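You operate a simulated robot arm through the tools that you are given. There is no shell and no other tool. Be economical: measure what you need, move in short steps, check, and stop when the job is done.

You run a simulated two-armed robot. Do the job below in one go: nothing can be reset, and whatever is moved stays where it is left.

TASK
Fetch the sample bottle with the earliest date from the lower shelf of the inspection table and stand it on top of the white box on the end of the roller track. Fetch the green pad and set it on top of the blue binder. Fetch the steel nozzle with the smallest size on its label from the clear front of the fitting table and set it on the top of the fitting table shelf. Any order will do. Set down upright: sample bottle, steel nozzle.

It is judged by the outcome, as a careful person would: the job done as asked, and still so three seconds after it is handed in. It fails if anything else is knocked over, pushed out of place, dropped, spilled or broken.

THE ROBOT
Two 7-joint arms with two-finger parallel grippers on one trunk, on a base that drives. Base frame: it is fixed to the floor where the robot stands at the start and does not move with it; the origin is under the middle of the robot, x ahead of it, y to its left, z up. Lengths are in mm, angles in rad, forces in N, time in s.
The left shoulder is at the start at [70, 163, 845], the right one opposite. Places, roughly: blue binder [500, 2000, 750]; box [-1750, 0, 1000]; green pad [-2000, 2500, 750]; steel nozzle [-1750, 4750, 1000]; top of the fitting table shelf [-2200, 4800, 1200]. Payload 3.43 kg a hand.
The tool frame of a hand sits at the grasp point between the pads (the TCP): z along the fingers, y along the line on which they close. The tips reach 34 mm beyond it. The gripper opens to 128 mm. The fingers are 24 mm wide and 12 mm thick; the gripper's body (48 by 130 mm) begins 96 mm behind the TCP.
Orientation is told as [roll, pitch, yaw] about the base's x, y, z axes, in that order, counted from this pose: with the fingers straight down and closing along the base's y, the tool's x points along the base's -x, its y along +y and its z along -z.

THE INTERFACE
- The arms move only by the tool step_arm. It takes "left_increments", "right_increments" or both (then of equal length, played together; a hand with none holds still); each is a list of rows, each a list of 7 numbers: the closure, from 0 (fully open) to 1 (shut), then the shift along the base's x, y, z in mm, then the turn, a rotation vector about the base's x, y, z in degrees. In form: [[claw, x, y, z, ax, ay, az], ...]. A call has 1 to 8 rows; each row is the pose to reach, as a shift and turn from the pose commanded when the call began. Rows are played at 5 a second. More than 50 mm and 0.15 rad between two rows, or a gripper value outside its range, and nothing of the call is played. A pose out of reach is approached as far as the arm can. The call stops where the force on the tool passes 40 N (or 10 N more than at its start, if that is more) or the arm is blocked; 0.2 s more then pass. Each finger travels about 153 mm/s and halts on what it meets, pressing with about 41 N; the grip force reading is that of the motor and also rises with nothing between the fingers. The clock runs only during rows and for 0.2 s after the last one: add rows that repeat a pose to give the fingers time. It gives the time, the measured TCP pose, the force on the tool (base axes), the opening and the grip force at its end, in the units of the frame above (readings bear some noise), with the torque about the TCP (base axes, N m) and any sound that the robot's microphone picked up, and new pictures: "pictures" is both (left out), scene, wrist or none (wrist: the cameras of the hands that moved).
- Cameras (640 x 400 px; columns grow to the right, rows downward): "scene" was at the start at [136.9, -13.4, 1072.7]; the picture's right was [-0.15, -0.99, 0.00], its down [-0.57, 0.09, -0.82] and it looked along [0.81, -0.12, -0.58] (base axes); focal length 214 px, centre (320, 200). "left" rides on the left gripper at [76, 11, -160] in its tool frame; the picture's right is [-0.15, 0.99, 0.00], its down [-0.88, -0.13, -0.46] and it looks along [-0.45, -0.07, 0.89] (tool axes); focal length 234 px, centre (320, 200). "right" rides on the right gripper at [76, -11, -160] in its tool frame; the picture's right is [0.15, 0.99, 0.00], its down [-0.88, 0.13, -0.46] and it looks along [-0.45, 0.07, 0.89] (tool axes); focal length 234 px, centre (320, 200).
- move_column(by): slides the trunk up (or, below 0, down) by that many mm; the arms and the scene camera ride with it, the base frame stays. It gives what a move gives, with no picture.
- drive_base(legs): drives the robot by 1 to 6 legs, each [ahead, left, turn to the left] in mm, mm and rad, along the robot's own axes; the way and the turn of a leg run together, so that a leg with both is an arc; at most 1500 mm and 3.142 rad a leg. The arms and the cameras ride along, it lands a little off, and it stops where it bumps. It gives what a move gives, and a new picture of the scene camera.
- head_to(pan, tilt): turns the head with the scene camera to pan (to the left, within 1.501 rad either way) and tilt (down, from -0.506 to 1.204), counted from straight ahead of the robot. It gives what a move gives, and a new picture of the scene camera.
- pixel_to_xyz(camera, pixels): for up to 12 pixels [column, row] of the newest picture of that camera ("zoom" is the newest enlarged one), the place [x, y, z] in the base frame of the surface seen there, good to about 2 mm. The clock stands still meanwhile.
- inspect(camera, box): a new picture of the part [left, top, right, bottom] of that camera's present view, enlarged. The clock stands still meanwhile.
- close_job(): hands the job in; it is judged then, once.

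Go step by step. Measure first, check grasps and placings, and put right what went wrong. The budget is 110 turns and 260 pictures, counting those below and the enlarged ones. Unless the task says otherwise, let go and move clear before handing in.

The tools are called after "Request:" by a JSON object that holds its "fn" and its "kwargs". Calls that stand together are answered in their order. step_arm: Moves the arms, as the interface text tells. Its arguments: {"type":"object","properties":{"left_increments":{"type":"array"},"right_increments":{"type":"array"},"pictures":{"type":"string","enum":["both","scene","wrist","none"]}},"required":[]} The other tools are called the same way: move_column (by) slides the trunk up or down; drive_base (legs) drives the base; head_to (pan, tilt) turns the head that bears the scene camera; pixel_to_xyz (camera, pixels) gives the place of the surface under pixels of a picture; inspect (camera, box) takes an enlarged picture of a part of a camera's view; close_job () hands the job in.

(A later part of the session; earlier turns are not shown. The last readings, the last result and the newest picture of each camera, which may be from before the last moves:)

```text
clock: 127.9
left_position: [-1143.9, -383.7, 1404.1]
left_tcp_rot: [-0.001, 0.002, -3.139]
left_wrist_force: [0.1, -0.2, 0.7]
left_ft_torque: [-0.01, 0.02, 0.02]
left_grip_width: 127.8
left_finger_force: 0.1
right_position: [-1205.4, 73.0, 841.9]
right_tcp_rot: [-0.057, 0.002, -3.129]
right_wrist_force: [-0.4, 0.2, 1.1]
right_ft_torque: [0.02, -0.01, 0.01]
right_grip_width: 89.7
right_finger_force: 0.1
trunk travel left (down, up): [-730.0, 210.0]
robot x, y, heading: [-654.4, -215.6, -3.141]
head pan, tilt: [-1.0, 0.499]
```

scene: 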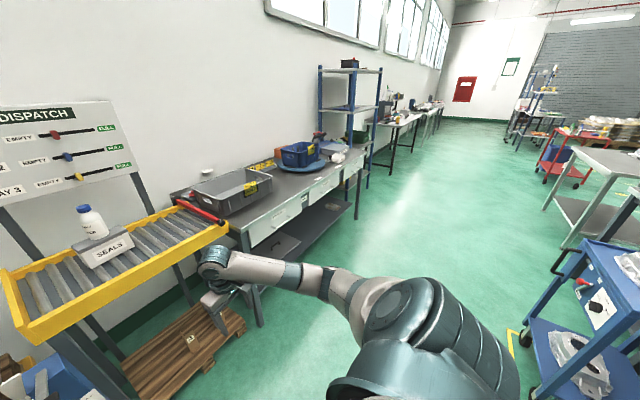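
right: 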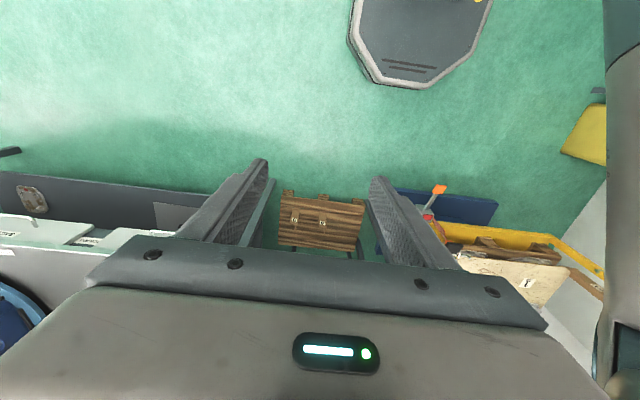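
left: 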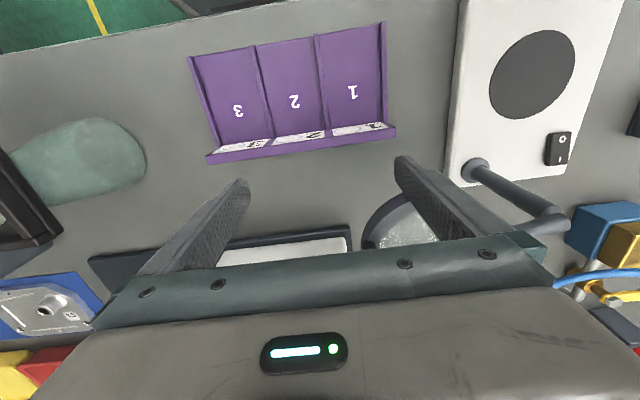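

The elbow is outside again. I'll raise and tuck the right hand to its usual carry pose.

Request:
{"fn": "step_arm", "kwargs": {"right_increments": [[0.3, 17, -7, 43, 0.4, 0, 0], [0.3, 34, -14, 86, 0.8, 0, 0], [0.3, 51, -21, 129, 1.2, 0, 0], [0.3, 68, -28, 172, 1.6, 0, 0], [0.3, 85, -35, 215, 2.0, 0, 0], [0.3, 102, -42, 258, 2.4, 0, 0], [0.3, 119, -49, 301, 2.8, 0, 0], [0.3, 136, -56, 344, 3.2, 0, 0]], "pictures": "scene"}}

Request:
{"fn": "pixel_to_xyz", "kwargs": {"camera": "scene", "pixels": [[258, 300], [355, 215], [360, 190], [390, 170], [515, 335], [545, 205], [340, 155], [590, 245], [420, 110]]}}

```text
clock: 129.7
left_position: [-1142.5, -382.3, 1403.2]
left_tcp_rot: [0.0, 0.0, -3.138]
left_wrist_force: [0.7, -0.3, 0.1]
left_ft_torque: [0.05, 0.02, 0.0]
left_grip_width: 128.1
left_finger_force: 0.1
right_position: [-1068.1, 14.0, 1186.3]
right_tcp_rot: [-0.113, 0.001, -3.13]
right_wrist_force: [0.8, -0.2, -0.5]
right_ft_torque: [0.01, 0.02, -0.02]
right_grip_width: 89.8
right_finger_force: 0.0
trunk travel left (down, up): [-730.0, 210.0]
robot x, y, heading: [-653.9, -213.3, -3.135]
head pan, tilt: [-1.0, 0.499]
```

scene: 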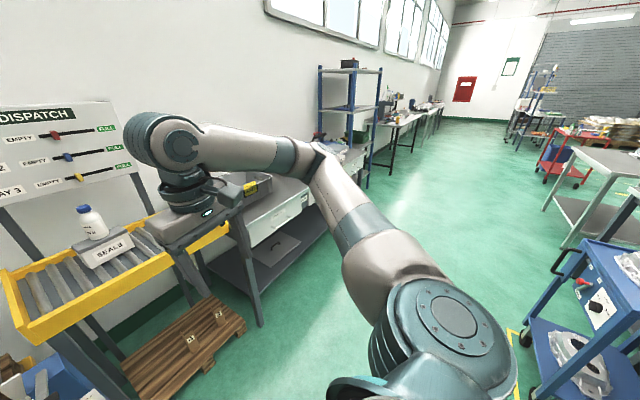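

```text
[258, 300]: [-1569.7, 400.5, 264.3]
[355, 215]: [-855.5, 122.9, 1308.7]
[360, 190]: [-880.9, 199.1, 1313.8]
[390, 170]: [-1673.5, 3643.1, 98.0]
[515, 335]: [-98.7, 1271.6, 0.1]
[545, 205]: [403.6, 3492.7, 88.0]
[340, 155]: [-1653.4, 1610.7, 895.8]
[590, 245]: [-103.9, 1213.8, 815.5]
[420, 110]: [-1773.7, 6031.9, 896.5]
```

The aisle is clear between x −1600 and −100. I'll drive sideways right (+y) to about y 2600 and look at the tables there.

Request:
{"fn": "drive_base", "kwargs": {"legs": [[0, -1400, 0], [0, -1400, 0]]}}

Request:
{"fn": "head_to", "kwargs": {"pan": 0.1, "tilt": 0.6}}

```text
clock: 143.2
left_position: [-1119.3, 2412.1, 1403.6]
left_tcp_rot: [0.002, 0.001, 3.119]
left_wrist_force: [-0.4, 0.9, 0.2]
left_ft_torque: [-0.01, 0.03, 0.0]
left_grip_width: 127.6
left_finger_force: 0.1
right_position: [-1035.1, 2804.9, 1185.2]
right_tcp_rot: [-0.113, -0.001, 3.127]
right_wrist_force: [0.7, 0.0, -0.3]
right_ft_torque: [0.01, 0.05, 0.01]
right_grip_width: 89.8
right_finger_force: 0.1
trunk travel left (down, up): [-730.0, 210.0]
robot x, y, heading: [-618.8, 2567.5, 3.12]
head pan, tilt: [-1.0, 0.499]
```

scene: 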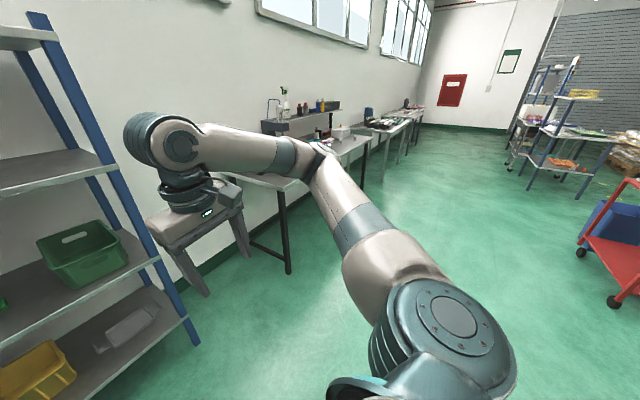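

```text
clock: 144.5
left_position: [-1119.5, 2411.8, 1404.6]
left_tcp_rot: [-0.001, 0.001, 3.118]
left_wrist_force: [-0.3, -0.2, -0.4]
left_ft_torque: [0.03, 0.0, 0.03]
left_grip_width: 127.8
left_finger_force: 0.0
right_position: [-1036.8, 2806.8, 1183.7]
right_tcp_rot: [-0.111, 0.0, 3.128]
right_wrist_force: [-0.1, 0.4, 0.1]
right_ft_torque: [-0.02, -0.02, 0.02]
right_grip_width: 89.5
right_finger_force: 0.0
trunk travel left (down, up): [-730.0, 210.0]
robot x, y, heading: [-621.1, 2565.0, 3.12]
head pan, tilt: [0.099, 0.6]
```

scene: 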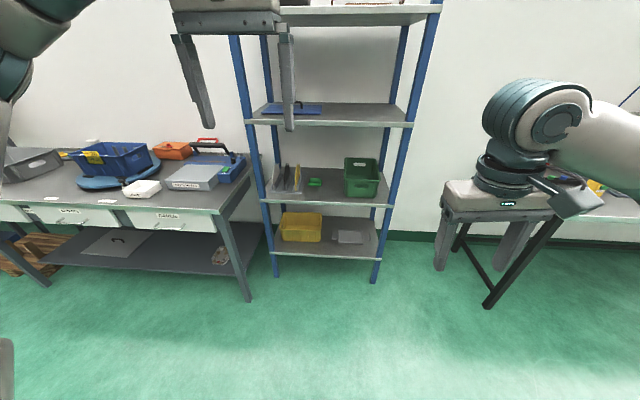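

A small green item at (315,182) on the rack's shelf seems to be the pad. I'll zoom in and measure it and the shelves.

Request:
{"fn": "inspect", "kwargs": {"camera": "scene", "box": [240, 90, 440, 215]}}

Request:
{"fn": "pixel_to_xyz", "kwargs": {"camera": "zoom", "pixels": [[240, 290], [225, 300], [262, 300], [240, 283], [240, 325], [300, 110], [300, 350], [165, 300], [350, 300], [300, 250], [60, 200], [520, 200]]}}

```text
3.20 times, centred on (340, 152) of scene
```

zoom: 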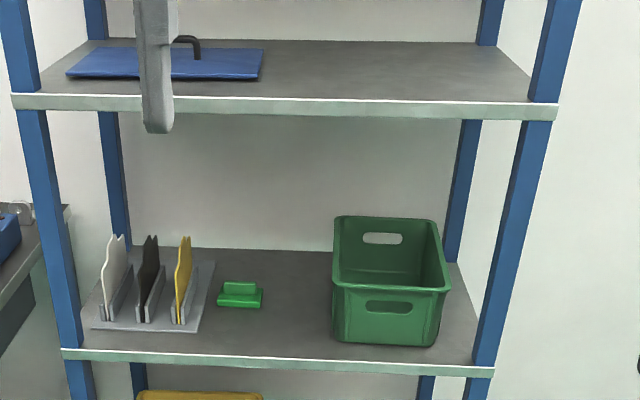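

```text
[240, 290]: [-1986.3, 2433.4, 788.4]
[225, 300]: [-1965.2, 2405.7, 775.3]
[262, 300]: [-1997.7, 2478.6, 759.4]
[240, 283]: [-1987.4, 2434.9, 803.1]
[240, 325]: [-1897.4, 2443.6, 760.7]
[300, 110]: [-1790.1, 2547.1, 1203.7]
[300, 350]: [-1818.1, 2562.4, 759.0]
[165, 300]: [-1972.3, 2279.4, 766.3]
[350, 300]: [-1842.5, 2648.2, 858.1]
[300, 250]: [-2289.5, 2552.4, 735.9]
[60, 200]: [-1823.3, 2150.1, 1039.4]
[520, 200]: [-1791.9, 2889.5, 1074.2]
```

I'll zoom further onto the pad and the plate rack beside it.

Request:
{"fn": "inspect", "kwargs": {"camera": "scene", "box": [288, 160, 352, 200]}}

Request:
{"fn": "pixel_to_xyz", "kwargs": {"camera": "zoom", "pixels": [[228, 192], [320, 195], [232, 210], [318, 212], [300, 190], [205, 225], [345, 225], [205, 245], [345, 248], [340, 215], [140, 130], [100, 260]]}}

```text
10.00 times, centred on (320, 180) of scene
```

zoom: 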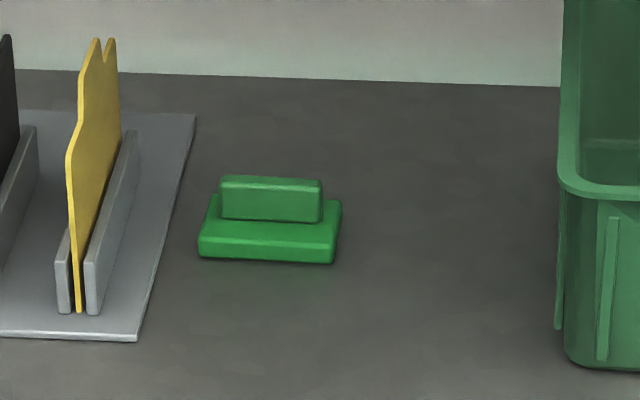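

```text
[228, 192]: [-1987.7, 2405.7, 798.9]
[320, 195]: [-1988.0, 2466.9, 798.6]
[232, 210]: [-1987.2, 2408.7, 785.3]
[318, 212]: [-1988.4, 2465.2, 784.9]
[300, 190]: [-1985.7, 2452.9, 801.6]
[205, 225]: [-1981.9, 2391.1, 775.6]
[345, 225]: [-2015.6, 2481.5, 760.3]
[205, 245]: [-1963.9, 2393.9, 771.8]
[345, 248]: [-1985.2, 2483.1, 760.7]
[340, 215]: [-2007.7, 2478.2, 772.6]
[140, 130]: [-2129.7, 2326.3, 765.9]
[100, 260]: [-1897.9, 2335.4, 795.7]
```

The pad is a base (y 2390–2478) with a handle (y 2403–2470, x about −1988 to −2006, z 776–806). I'll tilt the left hand 55° forward, drop it to handle height, and drive up to the rack.

Request:
{"fn": "move_column", "kwargs": {"by": -250}}

Request:
{"fn": "step_arm", "kwargs": {"left_increments": [[0.2, -8, 3, -39, 0, 6.9, 0], [0.2, -16, 6, -78, 0, 13.8, 0], [0.2, -24, 9, -117, 0, 20.7, 0], [0.2, -32, 12, -156, 0, 27.6, 0], [0.2, -40, 15, -195, 0, 34.5, 0], [0.2, -48, 18, -234, 0, 41.4, 0], [0.2, -56, 21, -273, 0, 48.3, 0], [0.2, -64, 24, -312, 0, 55, 0]], "pictures": "none"}}

Request:
{"fn": "drive_base", "kwargs": {"legs": [[400, -10, 0.02]]}}

```text
clock: 147.1
left_position: [-1120.8, 2411.9, 1154.3]
left_tcp_rot: [0.003, 0.002, 3.119]
left_wrist_force: [-0.2, 0.1, -0.3]
left_ft_torque: [-0.04, 0.01, 0.02]
left_grip_width: 127.7
left_finger_force: 0.1
right_position: [-1035.8, 2804.9, 934.6]
right_tcp_rot: [-0.112, 0.002, 3.129]
right_wrist_force: [-0.1, -0.1, 0.4]
right_ft_torque: [-0.01, -0.04, 0.01]
right_grip_width: 89.6
right_finger_force: 0.0
trunk travel left (down, up): [-480.0, 460.0]
robot x, y, heading: [-624.0, 2567.6, 3.118]
head pan, tilt: [0.099, 0.6]
```

```text
clock: 148.9
left_position: [-1182.5, 2436.2, 840.4]
left_tcp_rot: [0.034, -0.957, 3.103]
left_wrist_force: [-0.4, -0.7, 0.2]
left_ft_torque: [0.01, 0.01, -0.01]
left_grip_width: 102.2
left_finger_force: 0.1
right_position: [-1036.9, 2806.6, 934.8]
right_tcp_rot: [-0.112, 0.0, 3.13]
right_wrist_force: [-0.3, -0.7, -0.5]
right_ft_torque: [0.01, 0.02, -0.01]
right_grip_width: 89.4
right_finger_force: 0.1
trunk travel left (down, up): [-480.0, 460.0]
robot x, y, heading: [-620.1, 2564.2, 3.118]
head pan, tilt: [0.099, 0.6]
```

```text
clock: 151.4
left_position: [-1583.7, 2438.6, 840.7]
left_tcp_rot: [0.033, -0.956, 3.123]
left_wrist_force: [-0.4, 0.0, -0.2]
left_ft_torque: [0.01, 0.0, 0.0]
left_grip_width: 102.4
left_finger_force: 0.0
right_position: [-1443.8, 2811.7, 934.5]
right_tcp_rot: [-0.111, 0.001, -3.133]
right_wrist_force: [-0.8, 0.3, 0.6]
right_ft_torque: [-0.01, 0.01, -0.01]
right_grip_width: 89.4
right_finger_force: 0.0
trunk travel left (down, up): [-480.0, 460.0]
robot x, y, heading: [-1019.8, 2579.3, 3.138]
head pan, tilt: [0.099, 0.6]
```

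scene: 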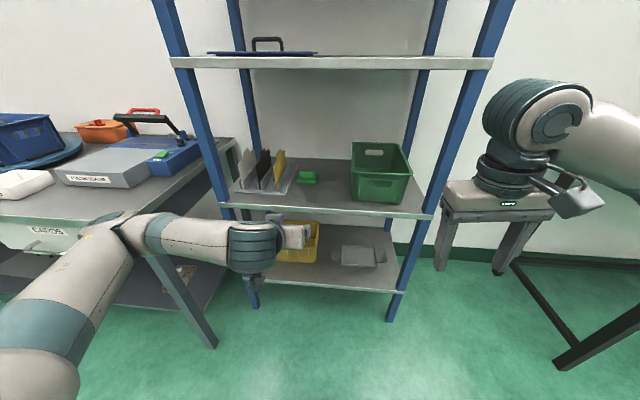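

The pad is at (307,178) straight ahead. I'll check the left elbow's clearance to the neighbouring table before going on.

Request:
{"fn": "pixel_to_xyz", "kwargs": {"camera": "scene", "pixels": [[105, 228], [135, 245], [60, 300], [60, 226], [150, 245], [307, 176], [302, 184], [316, 184], [330, 208], [210, 190]]}}

```text
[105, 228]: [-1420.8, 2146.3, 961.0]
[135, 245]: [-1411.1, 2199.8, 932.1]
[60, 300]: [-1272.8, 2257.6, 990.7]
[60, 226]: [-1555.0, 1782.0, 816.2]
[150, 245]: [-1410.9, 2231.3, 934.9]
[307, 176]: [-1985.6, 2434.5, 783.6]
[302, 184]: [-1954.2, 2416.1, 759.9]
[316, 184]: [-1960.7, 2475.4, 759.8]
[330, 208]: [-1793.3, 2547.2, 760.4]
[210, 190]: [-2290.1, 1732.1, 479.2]
```

Elbow is clear (y 2146, beyond the table's end). I'll extend the arm 130 mm, then drive 150 mm ahead.

Request:
{"fn": "step_arm", "kwargs": {"left_increments": [[0.2, -45, -1, 0, 0, 0, 0], [0.2, -90, -2, 0, 0, 0, 0], [0.2, -130, -2, 0, 0, 0, 0]], "pictures": "none"}}

Request:
{"fn": "drive_base", "kwargs": {"legs": [[150, 0, 0]]}}

Request:
{"fn": "inspect", "kwargs": {"camera": "left", "box": [0, 0, 640, 400]}}

```text
clock: 152.2
left_position: [-1713.4, 2434.3, 839.9]
left_tcp_rot: [0.037, -0.957, 3.124]
left_wrist_force: [0.0, 0.7, -1.1]
left_ft_torque: [0.0, -0.02, 0.02]
left_grip_width: 102.3
left_finger_force: 0.1
right_position: [-1444.0, 2811.0, 935.6]
right_tcp_rot: [-0.113, -0.002, -3.133]
right_wrist_force: [0.7, 0.6, -0.1]
right_ft_torque: [0.01, 0.0, 0.01]
right_grip_width: 89.6
right_finger_force: 0.1
trunk travel left (down, up): [-480.0, 460.0]
robot x, y, heading: [-1025.4, 2582.7, 3.143]
head pan, tilt: [0.099, 0.6]
```

```text
clock: 153.6
left_position: [-1863.7, 2431.3, 839.6]
left_tcp_rot: [0.034, -0.956, 3.13]
left_wrist_force: [-1.2, 0.2, -0.3]
left_ft_torque: [-0.01, 0.0, 0.01]
left_grip_width: 102.6
left_finger_force: 0.1
right_position: [-1597.3, 2810.2, 933.8]
right_tcp_rot: [-0.113, 0.003, -3.13]
right_wrist_force: [0.7, 0.7, 0.0]
right_ft_torque: [0.03, -0.08, 0.0]
right_grip_width: 89.8
right_finger_force: 0.0
trunk travel left (down, up): [-480.0, 460.0]
robot x, y, heading: [-1174.5, 2576.7, -3.14]
head pan, tilt: [0.099, 0.6]
```

scene: 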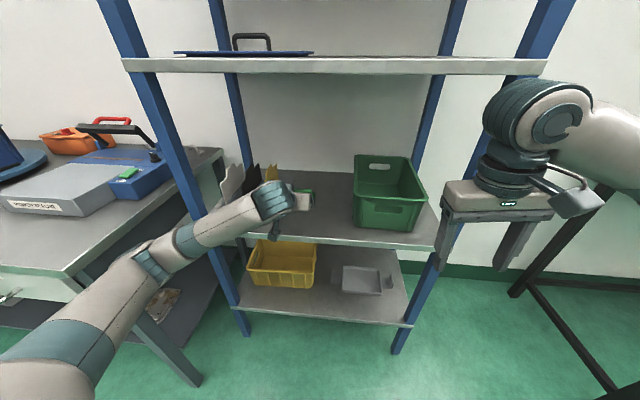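

```text
1.00 times, centred on (320, 200) of left
```

zoom: 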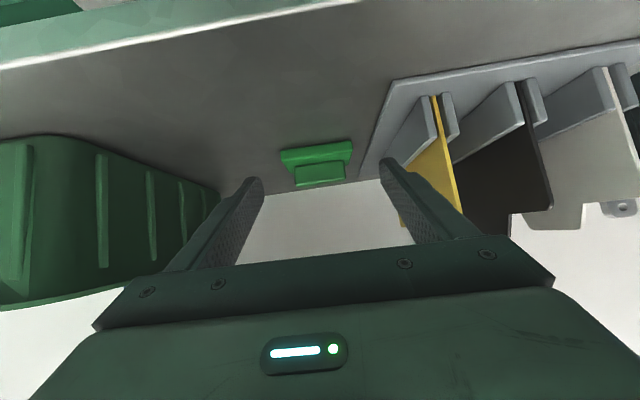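

Handle seen at (320,173) between the fingers, with the plate rack's corner near the right finger. I'll measure from this camera.

Request:
{"fn": "pixel_to_xyz", "kwargs": {"camera": "zoom", "pixels": [[297, 175], [345, 170], [320, 172], [320, 181], [283, 155], [352, 146], [300, 184], [345, 178], [362, 170], [435, 130], [410, 130], [405, 120]]}}

```text
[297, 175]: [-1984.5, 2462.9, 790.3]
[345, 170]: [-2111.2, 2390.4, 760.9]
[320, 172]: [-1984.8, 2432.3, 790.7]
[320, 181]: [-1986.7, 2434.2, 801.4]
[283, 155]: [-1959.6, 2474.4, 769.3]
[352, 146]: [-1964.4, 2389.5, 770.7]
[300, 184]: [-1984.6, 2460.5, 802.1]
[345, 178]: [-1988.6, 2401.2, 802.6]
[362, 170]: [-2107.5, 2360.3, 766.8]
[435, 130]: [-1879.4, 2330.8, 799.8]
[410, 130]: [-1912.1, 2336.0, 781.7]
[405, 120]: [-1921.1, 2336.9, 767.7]
```

Handle centre y 2433. I'll advance 120 mm above the pad, lower 30 mm and check before closing.

Request:
{"fn": "step_arm", "kwargs": {"left_increments": [[0.2, -40, 2, 0, 0, 0, 0], [0.2, -80, 2, 0, 0, 0, 0], [0.2, -120, 2, 0, 0, 0, 0], [0.2, -120, 2, -15, 0, 0, 0], [0.2, -120, 2, -29, 0, 0, 0], [0.2, -120, 2, -29, 0, 0, 0]], "pictures": "wrist"}}

```text
clock: 155.0
left_position: [-1983.4, 2433.4, 812.0]
left_tcp_rot: [0.035, -0.958, 3.127]
left_wrist_force: [0.0, -0.3, -0.2]
left_ft_torque: [-0.01, 0.0, 0.02]
left_grip_width: 102.5
left_finger_force: 0.0
right_position: [-1597.0, 2807.7, 935.6]
right_tcp_rot: [-0.112, 0.001, -3.128]
right_wrist_force: [0.7, 0.2, 0.9]
right_ft_torque: [-0.01, 0.02, -0.02]
right_grip_width: 89.5
right_finger_force: 0.1
trunk travel left (down, up): [-480.0, 460.0]
robot x, y, heading: [-1179.9, 2575.2, -3.136]
head pan, tilt: [0.099, 0.6]
```

left: 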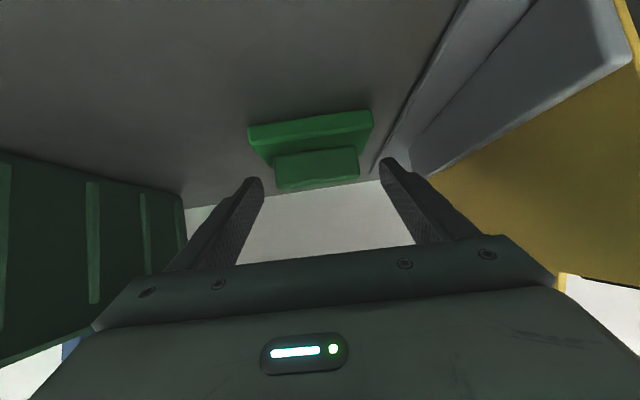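

The handle is between the finger tips. I'll lower 2 mm and close.

Request:
{"fn": "step_arm", "kwargs": {"left_increments": [[0.2, 0, 0, -2, 0, 0, 0], [0.5, -3, 0, -2, 0, 0, 0], [0.7, -3, 0, -2, 0, 0, 0], [0.7, -3, 0, -2, 0, 0, 0], [0.7, -3, 0, -2, 0, 0, 0]], "pictures": "wrist"}}

```text
clock: 156.2
left_position: [-1986.8, 2433.7, 810.6]
left_tcp_rot: [0.034, -0.958, 3.13]
left_wrist_force: [1.2, 0.1, 2.6]
left_ft_torque: [0.08, -0.06, -0.08]
left_grip_width: 67.4
left_finger_force: 41.5
right_position: [-1596.5, 2808.9, 936.0]
right_tcp_rot: [-0.11, 0.0, -3.127]
right_wrist_force: [0.6, 0.3, -0.1]
right_ft_torque: [0.01, 0.01, -0.01]
right_grip_width: 89.3
right_finger_force: 0.0
trunk travel left (down, up): [-480.0, 460.0]
robot x, y, heading: [-1176.0, 2579.9, -3.137]
head pan, tilt: [0.099, 0.6]
```

left: 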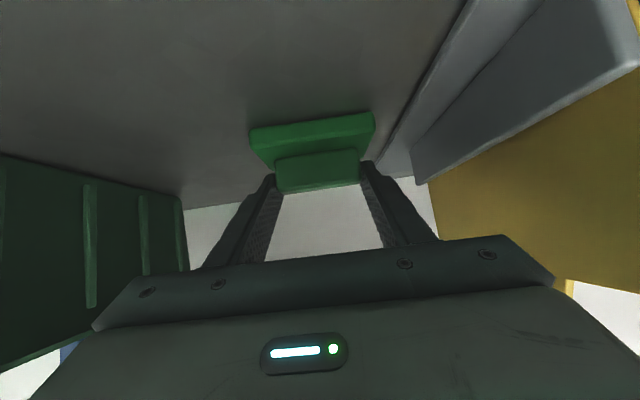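

Gripped at 67.4 mm. I'll lift 45 mm and draw back out.

Request:
{"fn": "step_arm", "kwargs": {"left_increments": [[0.7, 0, 0, 15, 0, 0, 0], [0.7, 0, 0, 45, 0, 0, 0], [0.7, 40, 0, 45, 0, 0, 0], [0.7, 80, 0, 45, 0, 0, 0], [0.7, 120, 0, 45, 0, 0, 0]], "pictures": "both"}}

```text
clock: 157.4
left_position: [-1870.4, 2433.3, 855.0]
left_tcp_rot: [0.033, -0.959, 3.129]
left_wrist_force: [0.2, 0.4, 0.3]
left_ft_torque: [0.04, -0.01, 0.02]
left_grip_width: 67.5
left_finger_force: 41.4
right_position: [-1596.7, 2808.9, 935.5]
right_tcp_rot: [-0.113, 0.0, -3.128]
right_wrist_force: [0.5, -1.1, 0.2]
right_ft_torque: [0.03, -0.02, 0.03]
right_grip_width: 89.5
right_finger_force: 0.1
trunk travel left (down, up): [-480.0, 460.0]
robot x, y, heading: [-1174.4, 2578.6, -3.134]
head pan, tilt: [0.099, 0.6]
```

scene: 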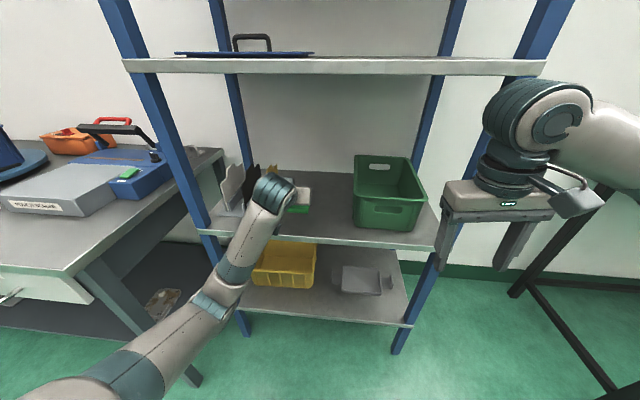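
left: 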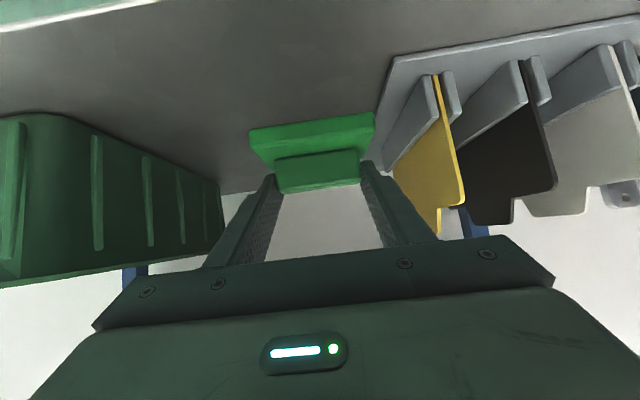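

The pad is held and clear. I'll back into the aisle and turn around in small legs, checking the grip.

Request:
{"fn": "drive_base", "kwargs": {"legs": [[-300, 0, 0], [-250, 0, 0]]}}

Request:
{"fn": "move_column", "kwargs": {"by": 250}}

Request:
{"fn": "drive_base", "kwargs": {"legs": [[0, 0, 0.4], [0, 0, 0.4], [0, 0, 0.4]]}}

Request:
{"fn": "drive_base", "kwargs": {"legs": [[0, 0, 0.4], [0, 0, 0.4], [0, 0, 0.4], [0, 0, 0.4], [0, 0, 0.33]]}}

```text
clock: 160.8
left_position: [-1322.4, 2432.3, 855.1]
left_tcp_rot: [0.033, -0.958, 3.133]
left_wrist_force: [0.6, 0.1, -0.3]
left_ft_torque: [0.03, 0.03, 0.0]
left_grip_width: 67.1
left_finger_force: 41.2
right_position: [-1048.4, 2808.8, 936.1]
right_tcp_rot: [-0.11, 0.0, -3.125]
right_wrist_force: [0.6, 0.4, 0.5]
right_ft_torque: [0.03, 0.02, -0.01]
right_grip_width: 89.5
right_finger_force: 0.2
trunk travel left (down, up): [-480.0, 460.0]
robot x, y, heading: [-628.4, 2584.1, -3.135]
head pan, tilt: [0.099, 0.6]
```

scene: 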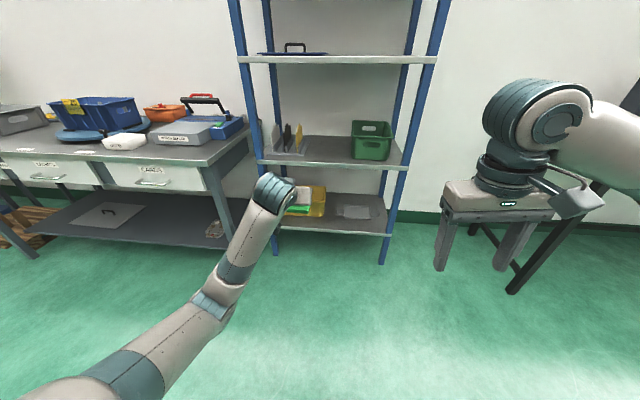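

```text
clock: 163.4
left_position: [-1320.9, 2432.9, 1103.0]
left_tcp_rot: [0.035, -0.958, 3.133]
left_wrist_force: [0.4, -0.2, -0.3]
left_ft_torque: [0.0, -0.01, 0.03]
left_grip_width: 67.0
left_finger_force: 40.8
right_position: [-1048.6, 2809.3, 1183.7]
right_tcp_rot: [-0.113, -0.001, -3.125]
right_wrist_force: [-0.2, 0.8, -0.3]
right_ft_torque: [-0.02, -0.02, 0.0]
right_grip_width: 89.5
right_finger_force: 0.0
trunk travel left (down, up): [-730.0, 210.0]
robot x, y, heading: [-626.6, 2583.6, -3.135]
head pan, tilt: [0.099, 0.6]
```

```text
clock: 167.4
left_position: [-744.8, 1881.7, 1104.0]
left_tcp_rot: [0.032, -0.959, -1.956]
left_wrist_force: [0.0, -0.3, 0.3]
left_ft_torque: [0.03, 0.01, 0.01]
left_grip_width: 67.0
left_finger_force: 41.2
right_position: [-996.5, 2273.8, 1185.3]
right_tcp_rot: [-0.112, 0.0, -1.928]
right_wrist_force: [-0.5, 0.3, 0.0]
right_ft_torque: [0.03, 0.03, 0.02]
right_grip_width: 89.5
right_finger_force: 0.0
trunk travel left (down, up): [-730.0, 210.0]
robot x, y, heading: [-630.6, 2581.6, -1.939]
head pan, tilt: [0.099, 0.6]
```

scene: 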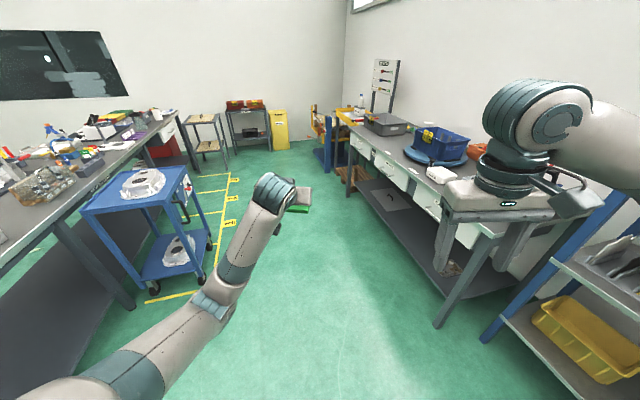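

```text
clock: 173.6
left_position: [69.9, 2704.8, 1104.7]
left_tcp_rot: [0.033, -0.959, -0.047]
left_wrist_force: [0.2, 0.2, -0.7]
left_ft_torque: [0.0, 0.03, -0.01]
left_grip_width: 67.0
left_finger_force: 41.1
right_position: [-217.5, 2336.9, 1183.7]
right_tcp_rot: [-0.113, 0.0, -0.018]
right_wrist_force: [-0.4, -0.3, -0.6]
right_ft_torque: [0.02, 0.01, 0.0]
right_grip_width: 89.7
right_finger_force: 0.1
trunk travel left (down, up): [-730.0, 210.0]
robot x, y, heading: [-628.1, 2584.8, -0.022]
head pan, tilt: [0.099, 0.6]
```

scene: 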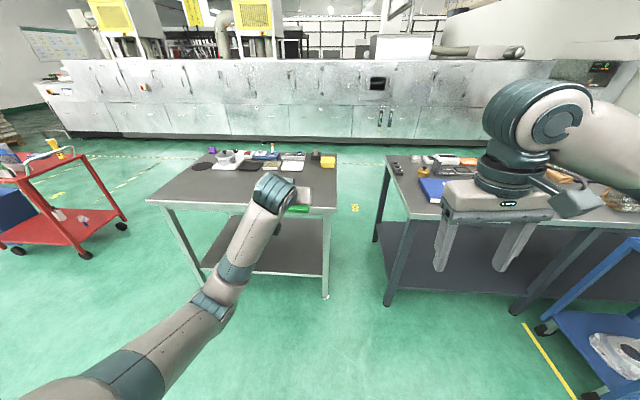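

The blue binder is at (435,188) on the inspection table's end, and the pad is still held. I'll slide right so the left hand faces it.

Request:
{"fn": "drive_base", "kwargs": {"legs": [[0, -350, 0.01], [0, -330, 0.012]]}}

Request:
{"fn": "head_to", "kwargs": {"pan": 0.15, "tilt": 0.6}}

Request:
{"fn": "inspect", "kwargs": {"camera": "scene", "box": [220, 100, 420, 225]}}

```text
clock: 177.6
left_position: [54.5, 2035.1, 1103.8]
left_tcp_rot: [0.032, -0.958, -0.024]
left_wrist_force: [-0.3, -0.7, -0.9]
left_ft_torque: [0.04, -0.03, -0.01]
left_grip_width: 67.1
left_finger_force: 40.7
right_position: [-225.1, 1662.8, 1184.9]
right_tcp_rot: [-0.112, 0.0, 0.003]
right_wrist_force: [-0.1, 0.6, 0.6]
right_ft_torque: [0.0, 0.02, -0.01]
right_grip_width: 89.5
right_finger_force: 0.1
trunk travel left (down, up): [-730.0, 210.0]
robot x, y, heading: [-643.5, 1894.9, -0.005]
head pan, tilt: [0.099, 0.6]
```

scene: 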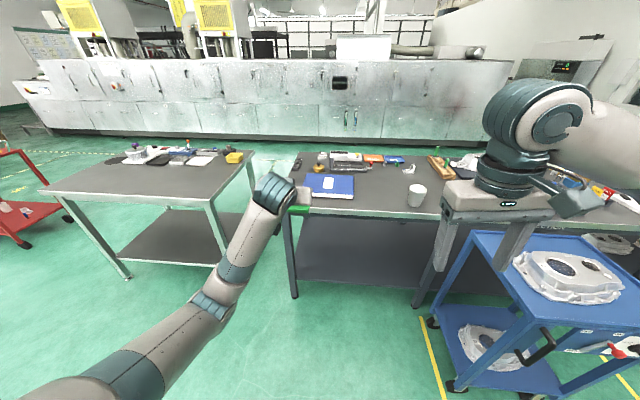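

```text
clock: 178.2
left_position: [53.8, 2033.7, 1103.8]
left_tcp_rot: [0.035, -0.958, -0.026]
left_wrist_force: [-1.1, -0.1, 0.3]
left_ft_torque: [-0.02, -0.02, 0.04]
left_grip_width: 67.1
left_finger_force: 40.3
right_position: [-222.9, 1661.2, 1185.4]
right_tcp_rot: [-0.11, 0.0, 0.002]
right_wrist_force: [1.1, -0.1, 1.5]
right_ft_torque: [0.02, -0.01, -0.01]
right_grip_width: 89.6
right_finger_force: 0.0
trunk travel left (down, up): [-730.0, 210.0]
robot x, y, heading: [-641.7, 1896.7, -0.014]
head pan, tilt: [0.15, 0.6]
```

scene: 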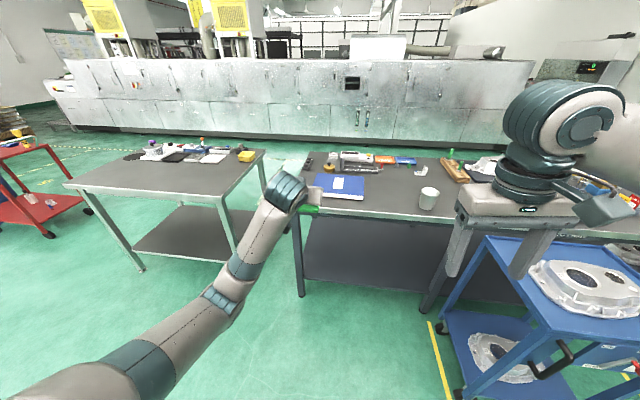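

```text
3.20 times, centred on (320, 162) of scene
```

zoom: 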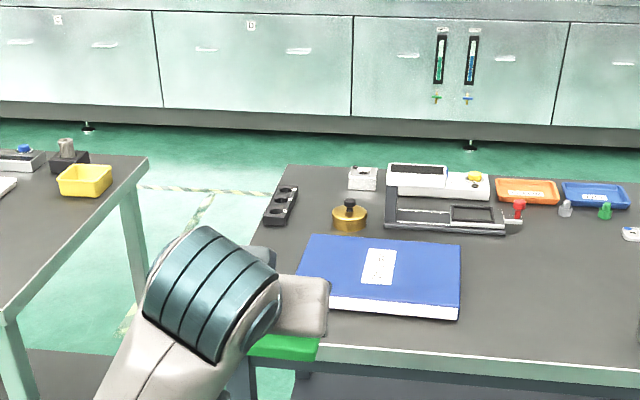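

The binder lies at zoom (380,275). I'll measure its corners and the table edge.

Request:
{"fn": "pixel_to_xyz", "kwargs": {"camera": "zoom", "pixels": [[315, 240], [456, 248], [455, 300], [335, 290], [380, 270], [400, 308], [350, 218], [450, 225], [420, 358], [300, 270], [285, 348]]}}

```text
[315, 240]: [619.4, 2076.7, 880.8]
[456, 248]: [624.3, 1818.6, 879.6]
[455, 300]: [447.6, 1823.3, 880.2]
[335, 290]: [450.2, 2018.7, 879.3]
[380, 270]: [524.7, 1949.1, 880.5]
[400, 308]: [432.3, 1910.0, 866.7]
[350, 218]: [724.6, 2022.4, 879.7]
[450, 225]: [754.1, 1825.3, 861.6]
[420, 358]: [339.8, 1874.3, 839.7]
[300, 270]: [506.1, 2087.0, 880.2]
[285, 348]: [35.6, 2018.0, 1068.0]
```

Binder top z 880, x 432–625, y 1820–2085. I'll check the low left elbow and forearm height against the table edge and the cart.

Request:
{"fn": "pixel_to_xyz", "kwargs": {"camera": "scene", "pixels": [[222, 300], [240, 268], [262, 225], [180, 340], [440, 235], [437, 315], [487, 245], [425, 310]]}}

```text
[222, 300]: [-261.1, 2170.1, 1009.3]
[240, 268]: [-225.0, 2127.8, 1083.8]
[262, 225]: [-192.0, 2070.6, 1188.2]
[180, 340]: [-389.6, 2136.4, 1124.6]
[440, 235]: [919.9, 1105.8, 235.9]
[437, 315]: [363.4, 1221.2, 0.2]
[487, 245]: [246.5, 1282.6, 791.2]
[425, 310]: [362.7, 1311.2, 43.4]
```

Everything will stay clear of the table edge at x 340. I'll drive ahead 450, shift the hand 50 mm right, and lower the trunk most of the way.

Request:
{"fn": "drive_base", "kwargs": {"legs": [[250, 0, 0], [200, 0, 0.01]]}}

Request:
{"fn": "step_arm", "kwargs": {"left_increments": [[0.7, 0, -25, 0, 0, 0, 0], [0.7, 0, -50, 0, 0, 0, 0]], "pictures": "none"}}

Request:
{"fn": "move_column", "kwargs": {"by": -130}}

Request:
{"fn": "inspect", "kwargs": {"camera": "scene", "box": [160, 100, 480, 300]}}

Request:
{"fn": "inspect", "kwargs": {"camera": "left", "box": [0, 0, 640, 400]}}

```text
clock: 181.3
left_position: [506.3, 2033.6, 1103.8]
left_tcp_rot: [0.032, -0.957, -0.02]
left_wrist_force: [0.5, 0.8, -0.8]
left_ft_torque: [0.01, 0.03, 0.02]
left_grip_width: 66.8
left_finger_force: 40.7
right_position: [229.1, 1660.0, 1186.1]
right_tcp_rot: [-0.113, 0.001, 0.006]
right_wrist_force: [0.5, 0.2, 0.1]
right_ft_torque: [0.01, 0.01, 0.0]
right_grip_width: 89.6
right_finger_force: 0.0
trunk travel left (down, up): [-730.0, 210.0]
robot x, y, heading: [-190.2, 1893.9, -0.003]
head pan, tilt: [0.15, 0.6]
```

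scene: 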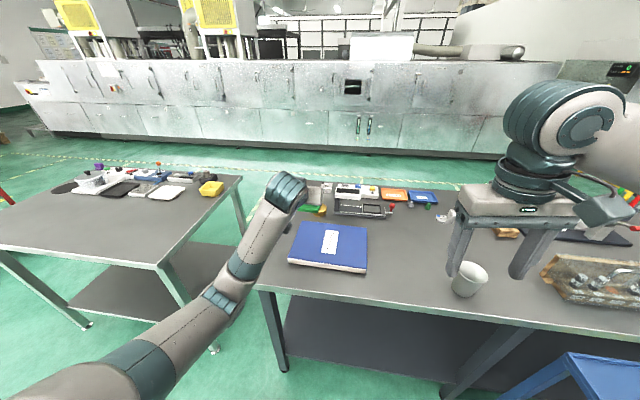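

```text
clock: 181.9
left_position: [507.2, 1986.7, 1105.2]
left_tcp_rot: [0.036, -0.958, -0.021]
left_wrist_force: [-0.5, -0.1, 0.1]
left_ft_torque: [0.01, 0.03, 0.01]
left_grip_width: 66.9
left_finger_force: 41.1
right_position: [230.2, 1658.6, 1183.8]
right_tcp_rot: [-0.112, 0.0, 0.005]
right_wrist_force: [0.3, -0.4, -0.1]
right_ft_torque: [0.02, 0.0, -0.02]
right_grip_width: 89.3
right_finger_force: 0.0
trunk travel left (down, up): [-730.0, 210.0]
robot x, y, heading: [-185.7, 1896.9, -0.002]
head pan, tilt: [0.15, 0.6]
```

```text
clock: 183.5
left_position: [506.3, 1985.7, 976.4]
left_tcp_rot: [0.035, -0.959, -0.021]
left_wrist_force: [0.3, -0.4, -0.4]
left_ft_torque: [0.04, -0.02, 0.01]
left_grip_width: 66.8
left_finger_force: 41.2
right_position: [229.0, 1660.7, 1054.9]
right_tcp_rot: [-0.112, 0.0, 0.005]
right_wrist_force: [-0.3, -1.1, 0.1]
right_ft_torque: [-0.02, 0.0, -0.02]
right_grip_width: 89.3
right_finger_force: 0.0
trunk travel left (down, up): [-600.0, 340.0]
robot x, y, heading: [-189.5, 1892.8, -0.003]
head pan, tilt: [0.15, 0.6]
```

```text
2.00 times, centred on (320, 200) of scene
```

zoom: 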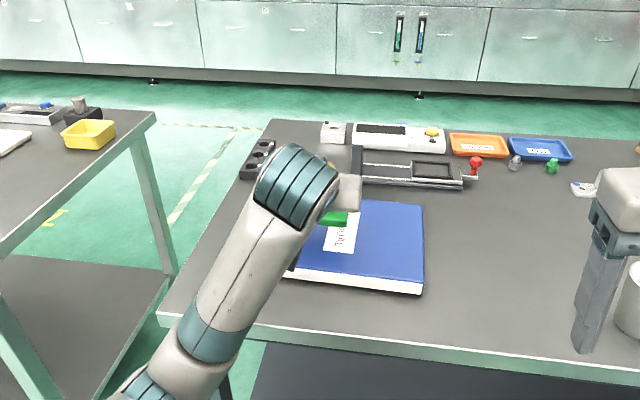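

```text
1.00 times, centred on (320, 200) of left
```

zoom: 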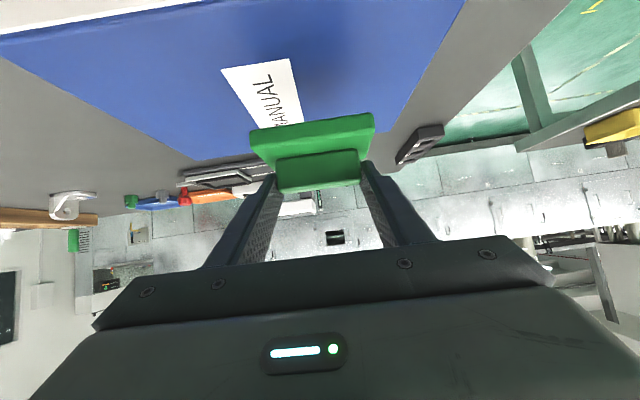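

The pad hovers over the binder. I'll shift 20 mm further in and lower until contact.

Request:
{"fn": "step_arm", "kwargs": {"left_increments": [[0.7, 10, -20, 0, 0, 0, 0], [0.7, 12, -22, -20, 0, 0, 0], [0.7, 12, -22, -36, 0, 0, 0], [0.7, 12, -22, -41, 0, 0, 0], [0.7, 12, -22, -44, 0, 0, 0], [0.7, 12, -22, -46, 0, 0, 0], [0.7, 12, -22, -48, 0, 0, 0]], "pictures": "wrist"}}

```text
clock: 185.1
left_position: [517.3, 1964.5, 931.5]
left_tcp_rot: [0.031, -0.962, -0.019]
left_wrist_force: [3.2, -0.6, 11.2]
left_ft_torque: [-0.53, 0.1, 0.12]
left_grip_width: 67.0
left_finger_force: 41.1
right_position: [227.7, 1658.6, 1055.3]
right_tcp_rot: [-0.111, -0.002, 0.006]
right_wrist_force: [-0.1, -0.4, -0.2]
right_ft_torque: [0.02, -0.02, 0.0]
right_grip_width: 89.6
right_finger_force: 0.1
trunk travel left (down, up): [-600.0, 340.0]
robot x, y, heading: [-188.9, 1895.5, 0.003]
head pan, tilt: [0.15, 0.6]
```

left: 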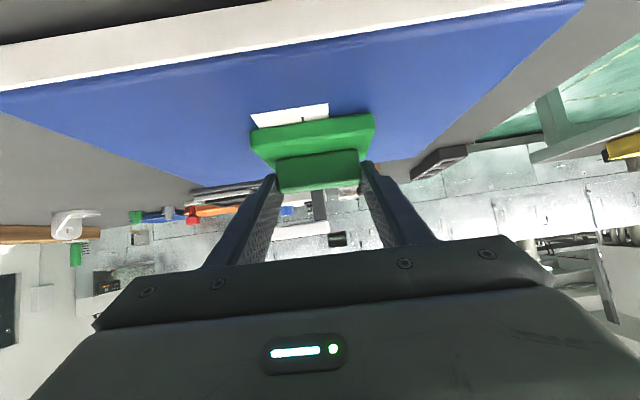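

Contact at z 931 with about 11 N. I'll open and withdraw along the fingers.

Request:
{"fn": "step_arm", "kwargs": {"left_increments": [[0.7, 0, 0, 1, 0, 0, 0], [0.5, 0, 0, 1, 0, 0, 0], [0.2, 0, 0, 1, 0, 0, 0], [0.2, 0, 0, 1, 0, 0, 0], [0.2, -20, 0, 18, 0, 0, 0], [0.2, -45, 0, 45, 0, 0, 0], [0.2, -70, 0, 75, 0, 0, 0], [0.2, -90, 0, 110, 0, 0, 0]], "pictures": "both"}}

```text
clock: 187.1
left_position: [442.3, 2010.2, 1018.3]
left_tcp_rot: [0.19, -0.954, -0.081]
left_wrist_force: [-0.3, -0.5, -0.4]
left_ft_torque: [0.02, -0.01, 0.01]
left_grip_width: 102.3
left_finger_force: 0.1
left hand out of reach, approached as far as the arm can: row 8
right_position: [228.7, 1659.8, 1055.0]
right_tcp_rot: [-0.113, 0.0, 0.006]
right_wrist_force: [0.4, 0.3, 0.1]
right_ft_torque: [0.01, 0.01, 0.01]
right_grip_width: 89.6
right_finger_force: 0.1
trunk travel left (down, up): [-600.0, 340.0]
robot x, y, heading: [-190.4, 1894.8, -0.006]
head pan, tilt: [0.15, 0.6]
stopped in row 8 (left hand): the arm was blocked; the commanded pose is now the measured one
```

scene: 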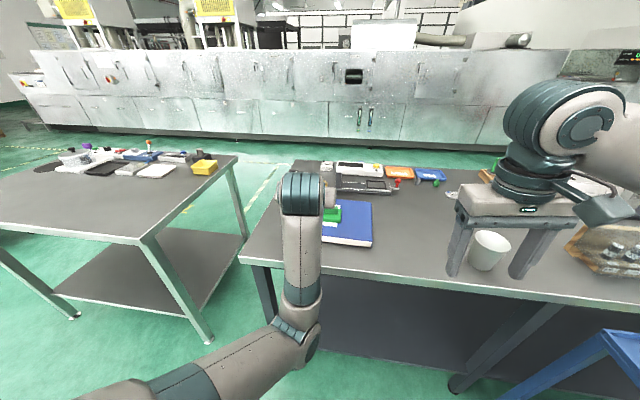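
left: 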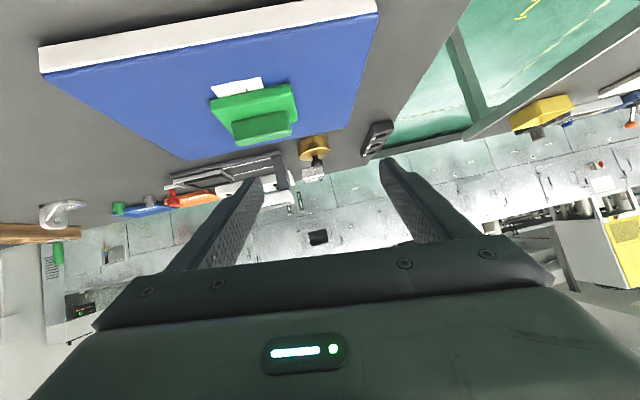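

The pad lies on the binder. The left elbow has swung low, so I'll check where it is before backing off.

Request:
{"fn": "pixel_to_xyz", "kwargs": {"camera": "scene", "pixels": [[315, 340], [300, 310], [322, 290], [305, 240], [290, 345], [330, 212], [345, 222]]}}

Request:
{"fn": "inspect", "kwargs": {"camera": "left", "box": [160, 60, 400, 210]}}

```text
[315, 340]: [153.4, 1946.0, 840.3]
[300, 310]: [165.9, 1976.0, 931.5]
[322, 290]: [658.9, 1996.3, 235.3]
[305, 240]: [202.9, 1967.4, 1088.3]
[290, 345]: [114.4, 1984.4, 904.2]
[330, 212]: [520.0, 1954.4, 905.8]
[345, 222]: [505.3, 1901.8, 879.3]
```

```text
2.67 times, centred on (280, 135) of left
```

zoom: 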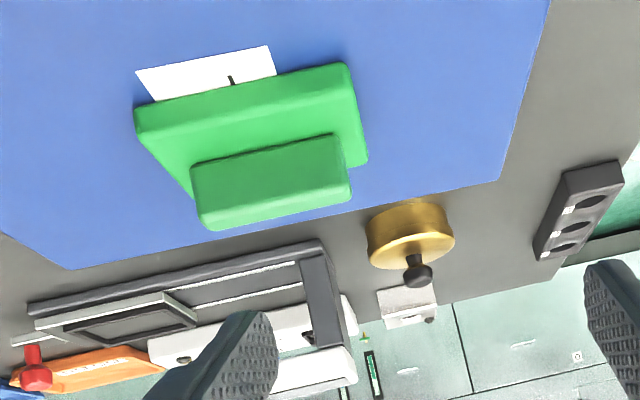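

The elbow is clear and the pad sits well on the binder. I'll back into the aisle and bring the left arm back to its normal pose.

Request:
{"fn": "drive_base", "kwargs": {"legs": [[-450, 0, 0]]}}

Request:
{"fn": "step_arm", "kwargs": {"left_increments": [[0.2, -5, 10, -40, 0, 0, 0], [0.2, -10, 20, -80, 0, 0, 0], [0.2, -15, 30, -120, 0, 4, 0], [0.2, -20, 40, -150, 0, 12, 0], [0.2, -25, 50, -180, 0, 20, 0], [0.2, -30, 60, -210, 0, 28, 0], [0.2, -35, 70, -240, 0, 36, 0], [0.2, -40, 80, -260, 0, 44, 0]], "pictures": "none"}}

Request:
{"fn": "step_arm", "kwargs": {"left_increments": [[0.2, -10, 10, 20, 0, 6, 0], [0.2, -20, 10, 60, 0, 11, 0], [0.2, -35, 10, 105, 0, 11, 0], [0.2, -50, 10, 150, 0, 11, 0], [0.2, -65, 10, 195, 0, 11, 0], [0.2, -80, 10, 240, 0, 11, 0], [0.2, -95, 10, 285, 0, 11, 0], [0.2, -110, 10, 330, 0, 11, 0]], "pictures": "scene"}}

```text
clock: 189.8
left_position: [-7.4, 2010.8, 1016.2]
left_tcp_rot: [0.189, -0.953, -0.081]
left_wrist_force: [-0.8, 0.1, -0.3]
left_ft_torque: [-0.02, 0.01, -0.01]
left_grip_width: 102.4
left_finger_force: 0.0
right_position: [-218.2, 1661.7, 1055.0]
right_tcp_rot: [-0.112, -0.001, 0.006]
right_wrist_force: [-0.1, 0.6, -0.1]
right_ft_torque: [0.0, -0.02, -0.01]
right_grip_width: 89.5
right_finger_force: 0.0
trunk travel left (down, up): [-600.0, 340.0]
robot x, y, heading: [-635.4, 1895.2, -0.006]
head pan, tilt: [0.15, 0.6]
```

scene: 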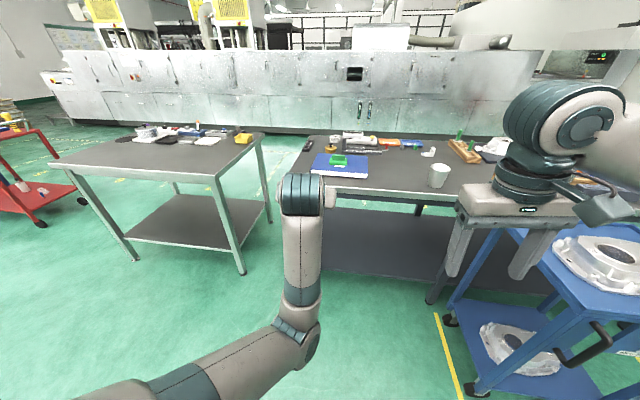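

```text
clock: 191.4
left_position: [-42.3, 2168.7, 770.7]
left_tcp_rot: [0.298, -0.313, -0.03]
left_wrist_force: [0.2, 0.0, -0.5]
left_ft_torque: [-0.01, 0.02, -0.03]
left_grip_width: 102.5
left_finger_force: 0.1
left hand out of reach, approached as far as the arm can: row 8
right_position: [-215.7, 1662.4, 1055.3]
right_tcp_rot: [-0.112, -0.001, 0.007]
right_wrist_force: [-0.3, 0.0, 0.4]
right_ft_torque: [0.01, 0.02, -0.01]
right_grip_width: 89.6
right_finger_force: 0.0
trunk travel left (down, up): [-600.0, 340.0]
robot x, y, heading: [-637.6, 1892.8, -0.004]
head pan, tilt: [0.15, 0.6]
stopped in row 8 (left hand): the arm was blocked; the commanded pose is now the measured one
```

```text
clock: 193.2
left_position: [-156.0, 2298.5, 1112.0]
left_tcp_rot: [0.291, -0.122, -0.032]
left_wrist_force: [-0.1, 0.1, 0.4]
left_ft_torque: [0.02, 0.0, -0.01]
left_grip_width: 102.7
left_finger_force: 0.1
left hand out of reach, approached as far as the arm can: row 2, 3, 4, 5, 6, 7, 8
right_position: [-219.2, 1661.3, 1054.6]
right_tcp_rot: [-0.112, -0.003, 0.009]
right_wrist_force: [-0.4, 0.1, -0.2]
right_ft_torque: [0.03, -0.05, 0.0]
right_grip_width: 89.5
right_finger_force: 0.0
trunk travel left (down, up): [-600.0, 340.0]
robot x, y, heading: [-636.0, 1892.1, -0.005]
head pan, tilt: [0.15, 0.6]
```

scene: 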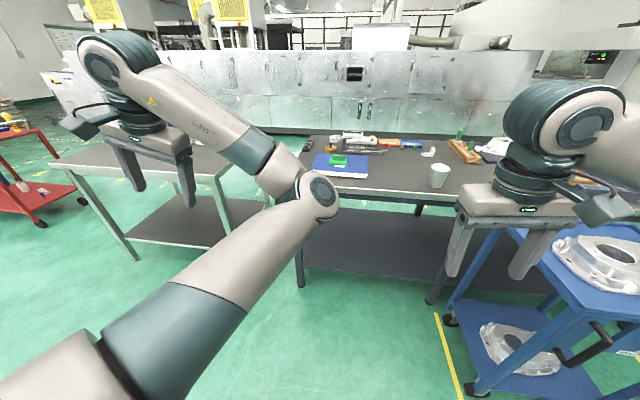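

Pad at (338,160) is fine on the binder. I'll level the right hand, then drive up the aisle and turn to face the fitting table.

Request:
{"fn": "step_arm", "kwargs": {"right_increments": [[0.3, 0, 0, 40, 3.2, 0, 0], [0.3, 0, 0, 80, 6.4, 0, 0]], "pictures": "none"}}

Request:
{"fn": "drive_base", "kwargs": {"legs": [[0, 0, 1.57], [1300, 0, 0], [1300, 0, 0], [0, 0, 1.57]]}}

Request:
{"fn": "head_to", "kwargs": {"pan": -0.15, "tilt": 0.55}}

```text
clock: 193.8
left_position: [-156.7, 2298.9, 1110.8]
left_tcp_rot: [0.291, -0.122, -0.031]
left_wrist_force: [-0.6, -0.4, 0.2]
left_ft_torque: [0.01, -0.01, -0.01]
left_grip_width: 102.3
left_finger_force: 0.0
right_position: [-217.8, 1661.6, 1132.8]
right_tcp_rot: [-0.001, 0.001, 0.007]
right_wrist_force: [0.2, -0.5, -0.3]
right_ft_torque: [-0.02, -0.01, 0.01]
right_grip_width: 89.6
right_finger_force: 0.0
trunk travel left (down, up): [-600.0, 340.0]
robot x, y, heading: [-638.9, 1893.9, 0.001]
head pan, tilt: [0.15, 0.6]
```

```text
clock: 214.3
left_position: [-1274.2, 4060.7, 1111.1]
left_tcp_rot: [0.292, -0.121, -3.109]
left_wrist_force: [-0.3, -0.9, 0.5]
left_ft_torque: [0.0, 0.01, -0.02]
left_grip_width: 102.5
left_finger_force: 0.1
right_position: [-1251.6, 4700.7, 1131.4]
right_tcp_rot: [0.001, -0.002, -3.072]
right_wrist_force: [-0.8, 0.2, 0.5]
right_ft_torque: [0.03, 0.07, -0.04]
right_grip_width: 89.6
right_finger_force: 0.0
trunk travel left (down, up): [-600.0, 340.0]
robot x, y, heading: [-822.0, 4495.0, -3.076]
head pan, tilt: [0.15, 0.6]
```

scene: 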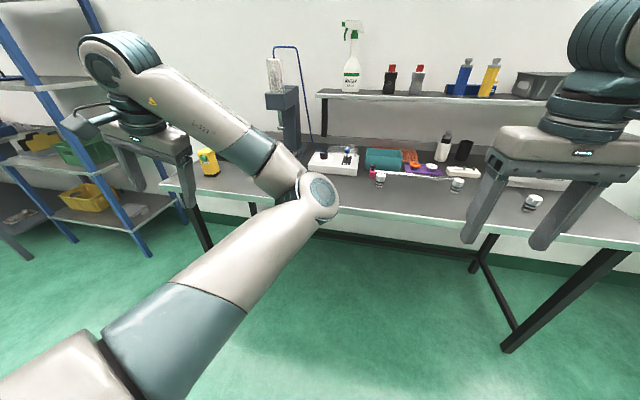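

```text
clock: 215.1
left_position: [-1273.2, 4059.6, 1110.9]
left_tcp_rot: [0.291, -0.123, -3.108]
left_wrist_force: [-0.1, -0.3, -0.3]
left_ft_torque: [0.01, -0.01, 0.0]
left_grip_width: 102.4
left_finger_force: 0.0
right_position: [-1251.9, 4700.1, 1131.8]
right_tcp_rot: [0.001, 0.0, -3.073]
right_wrist_force: [0.7, 0.3, 0.3]
right_ft_torque: [0.01, -0.03, -0.02]
right_grip_width: 89.3
right_finger_force: 0.1
trunk travel left (down, up): [-600.0, 340.0]
robot x, y, heading: [-817.8, 4493.7, -3.081]
head pan, tilt: [-0.15, 0.55]
```

scene: 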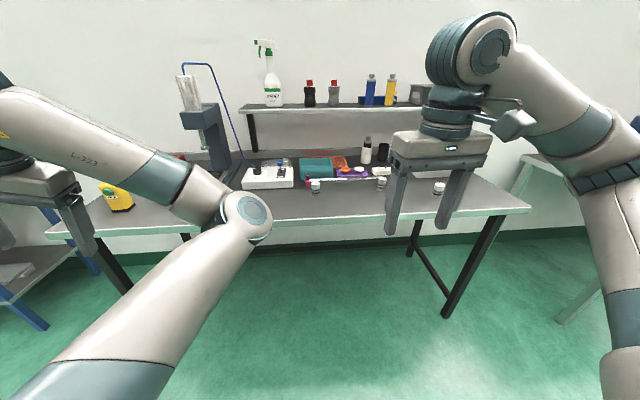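

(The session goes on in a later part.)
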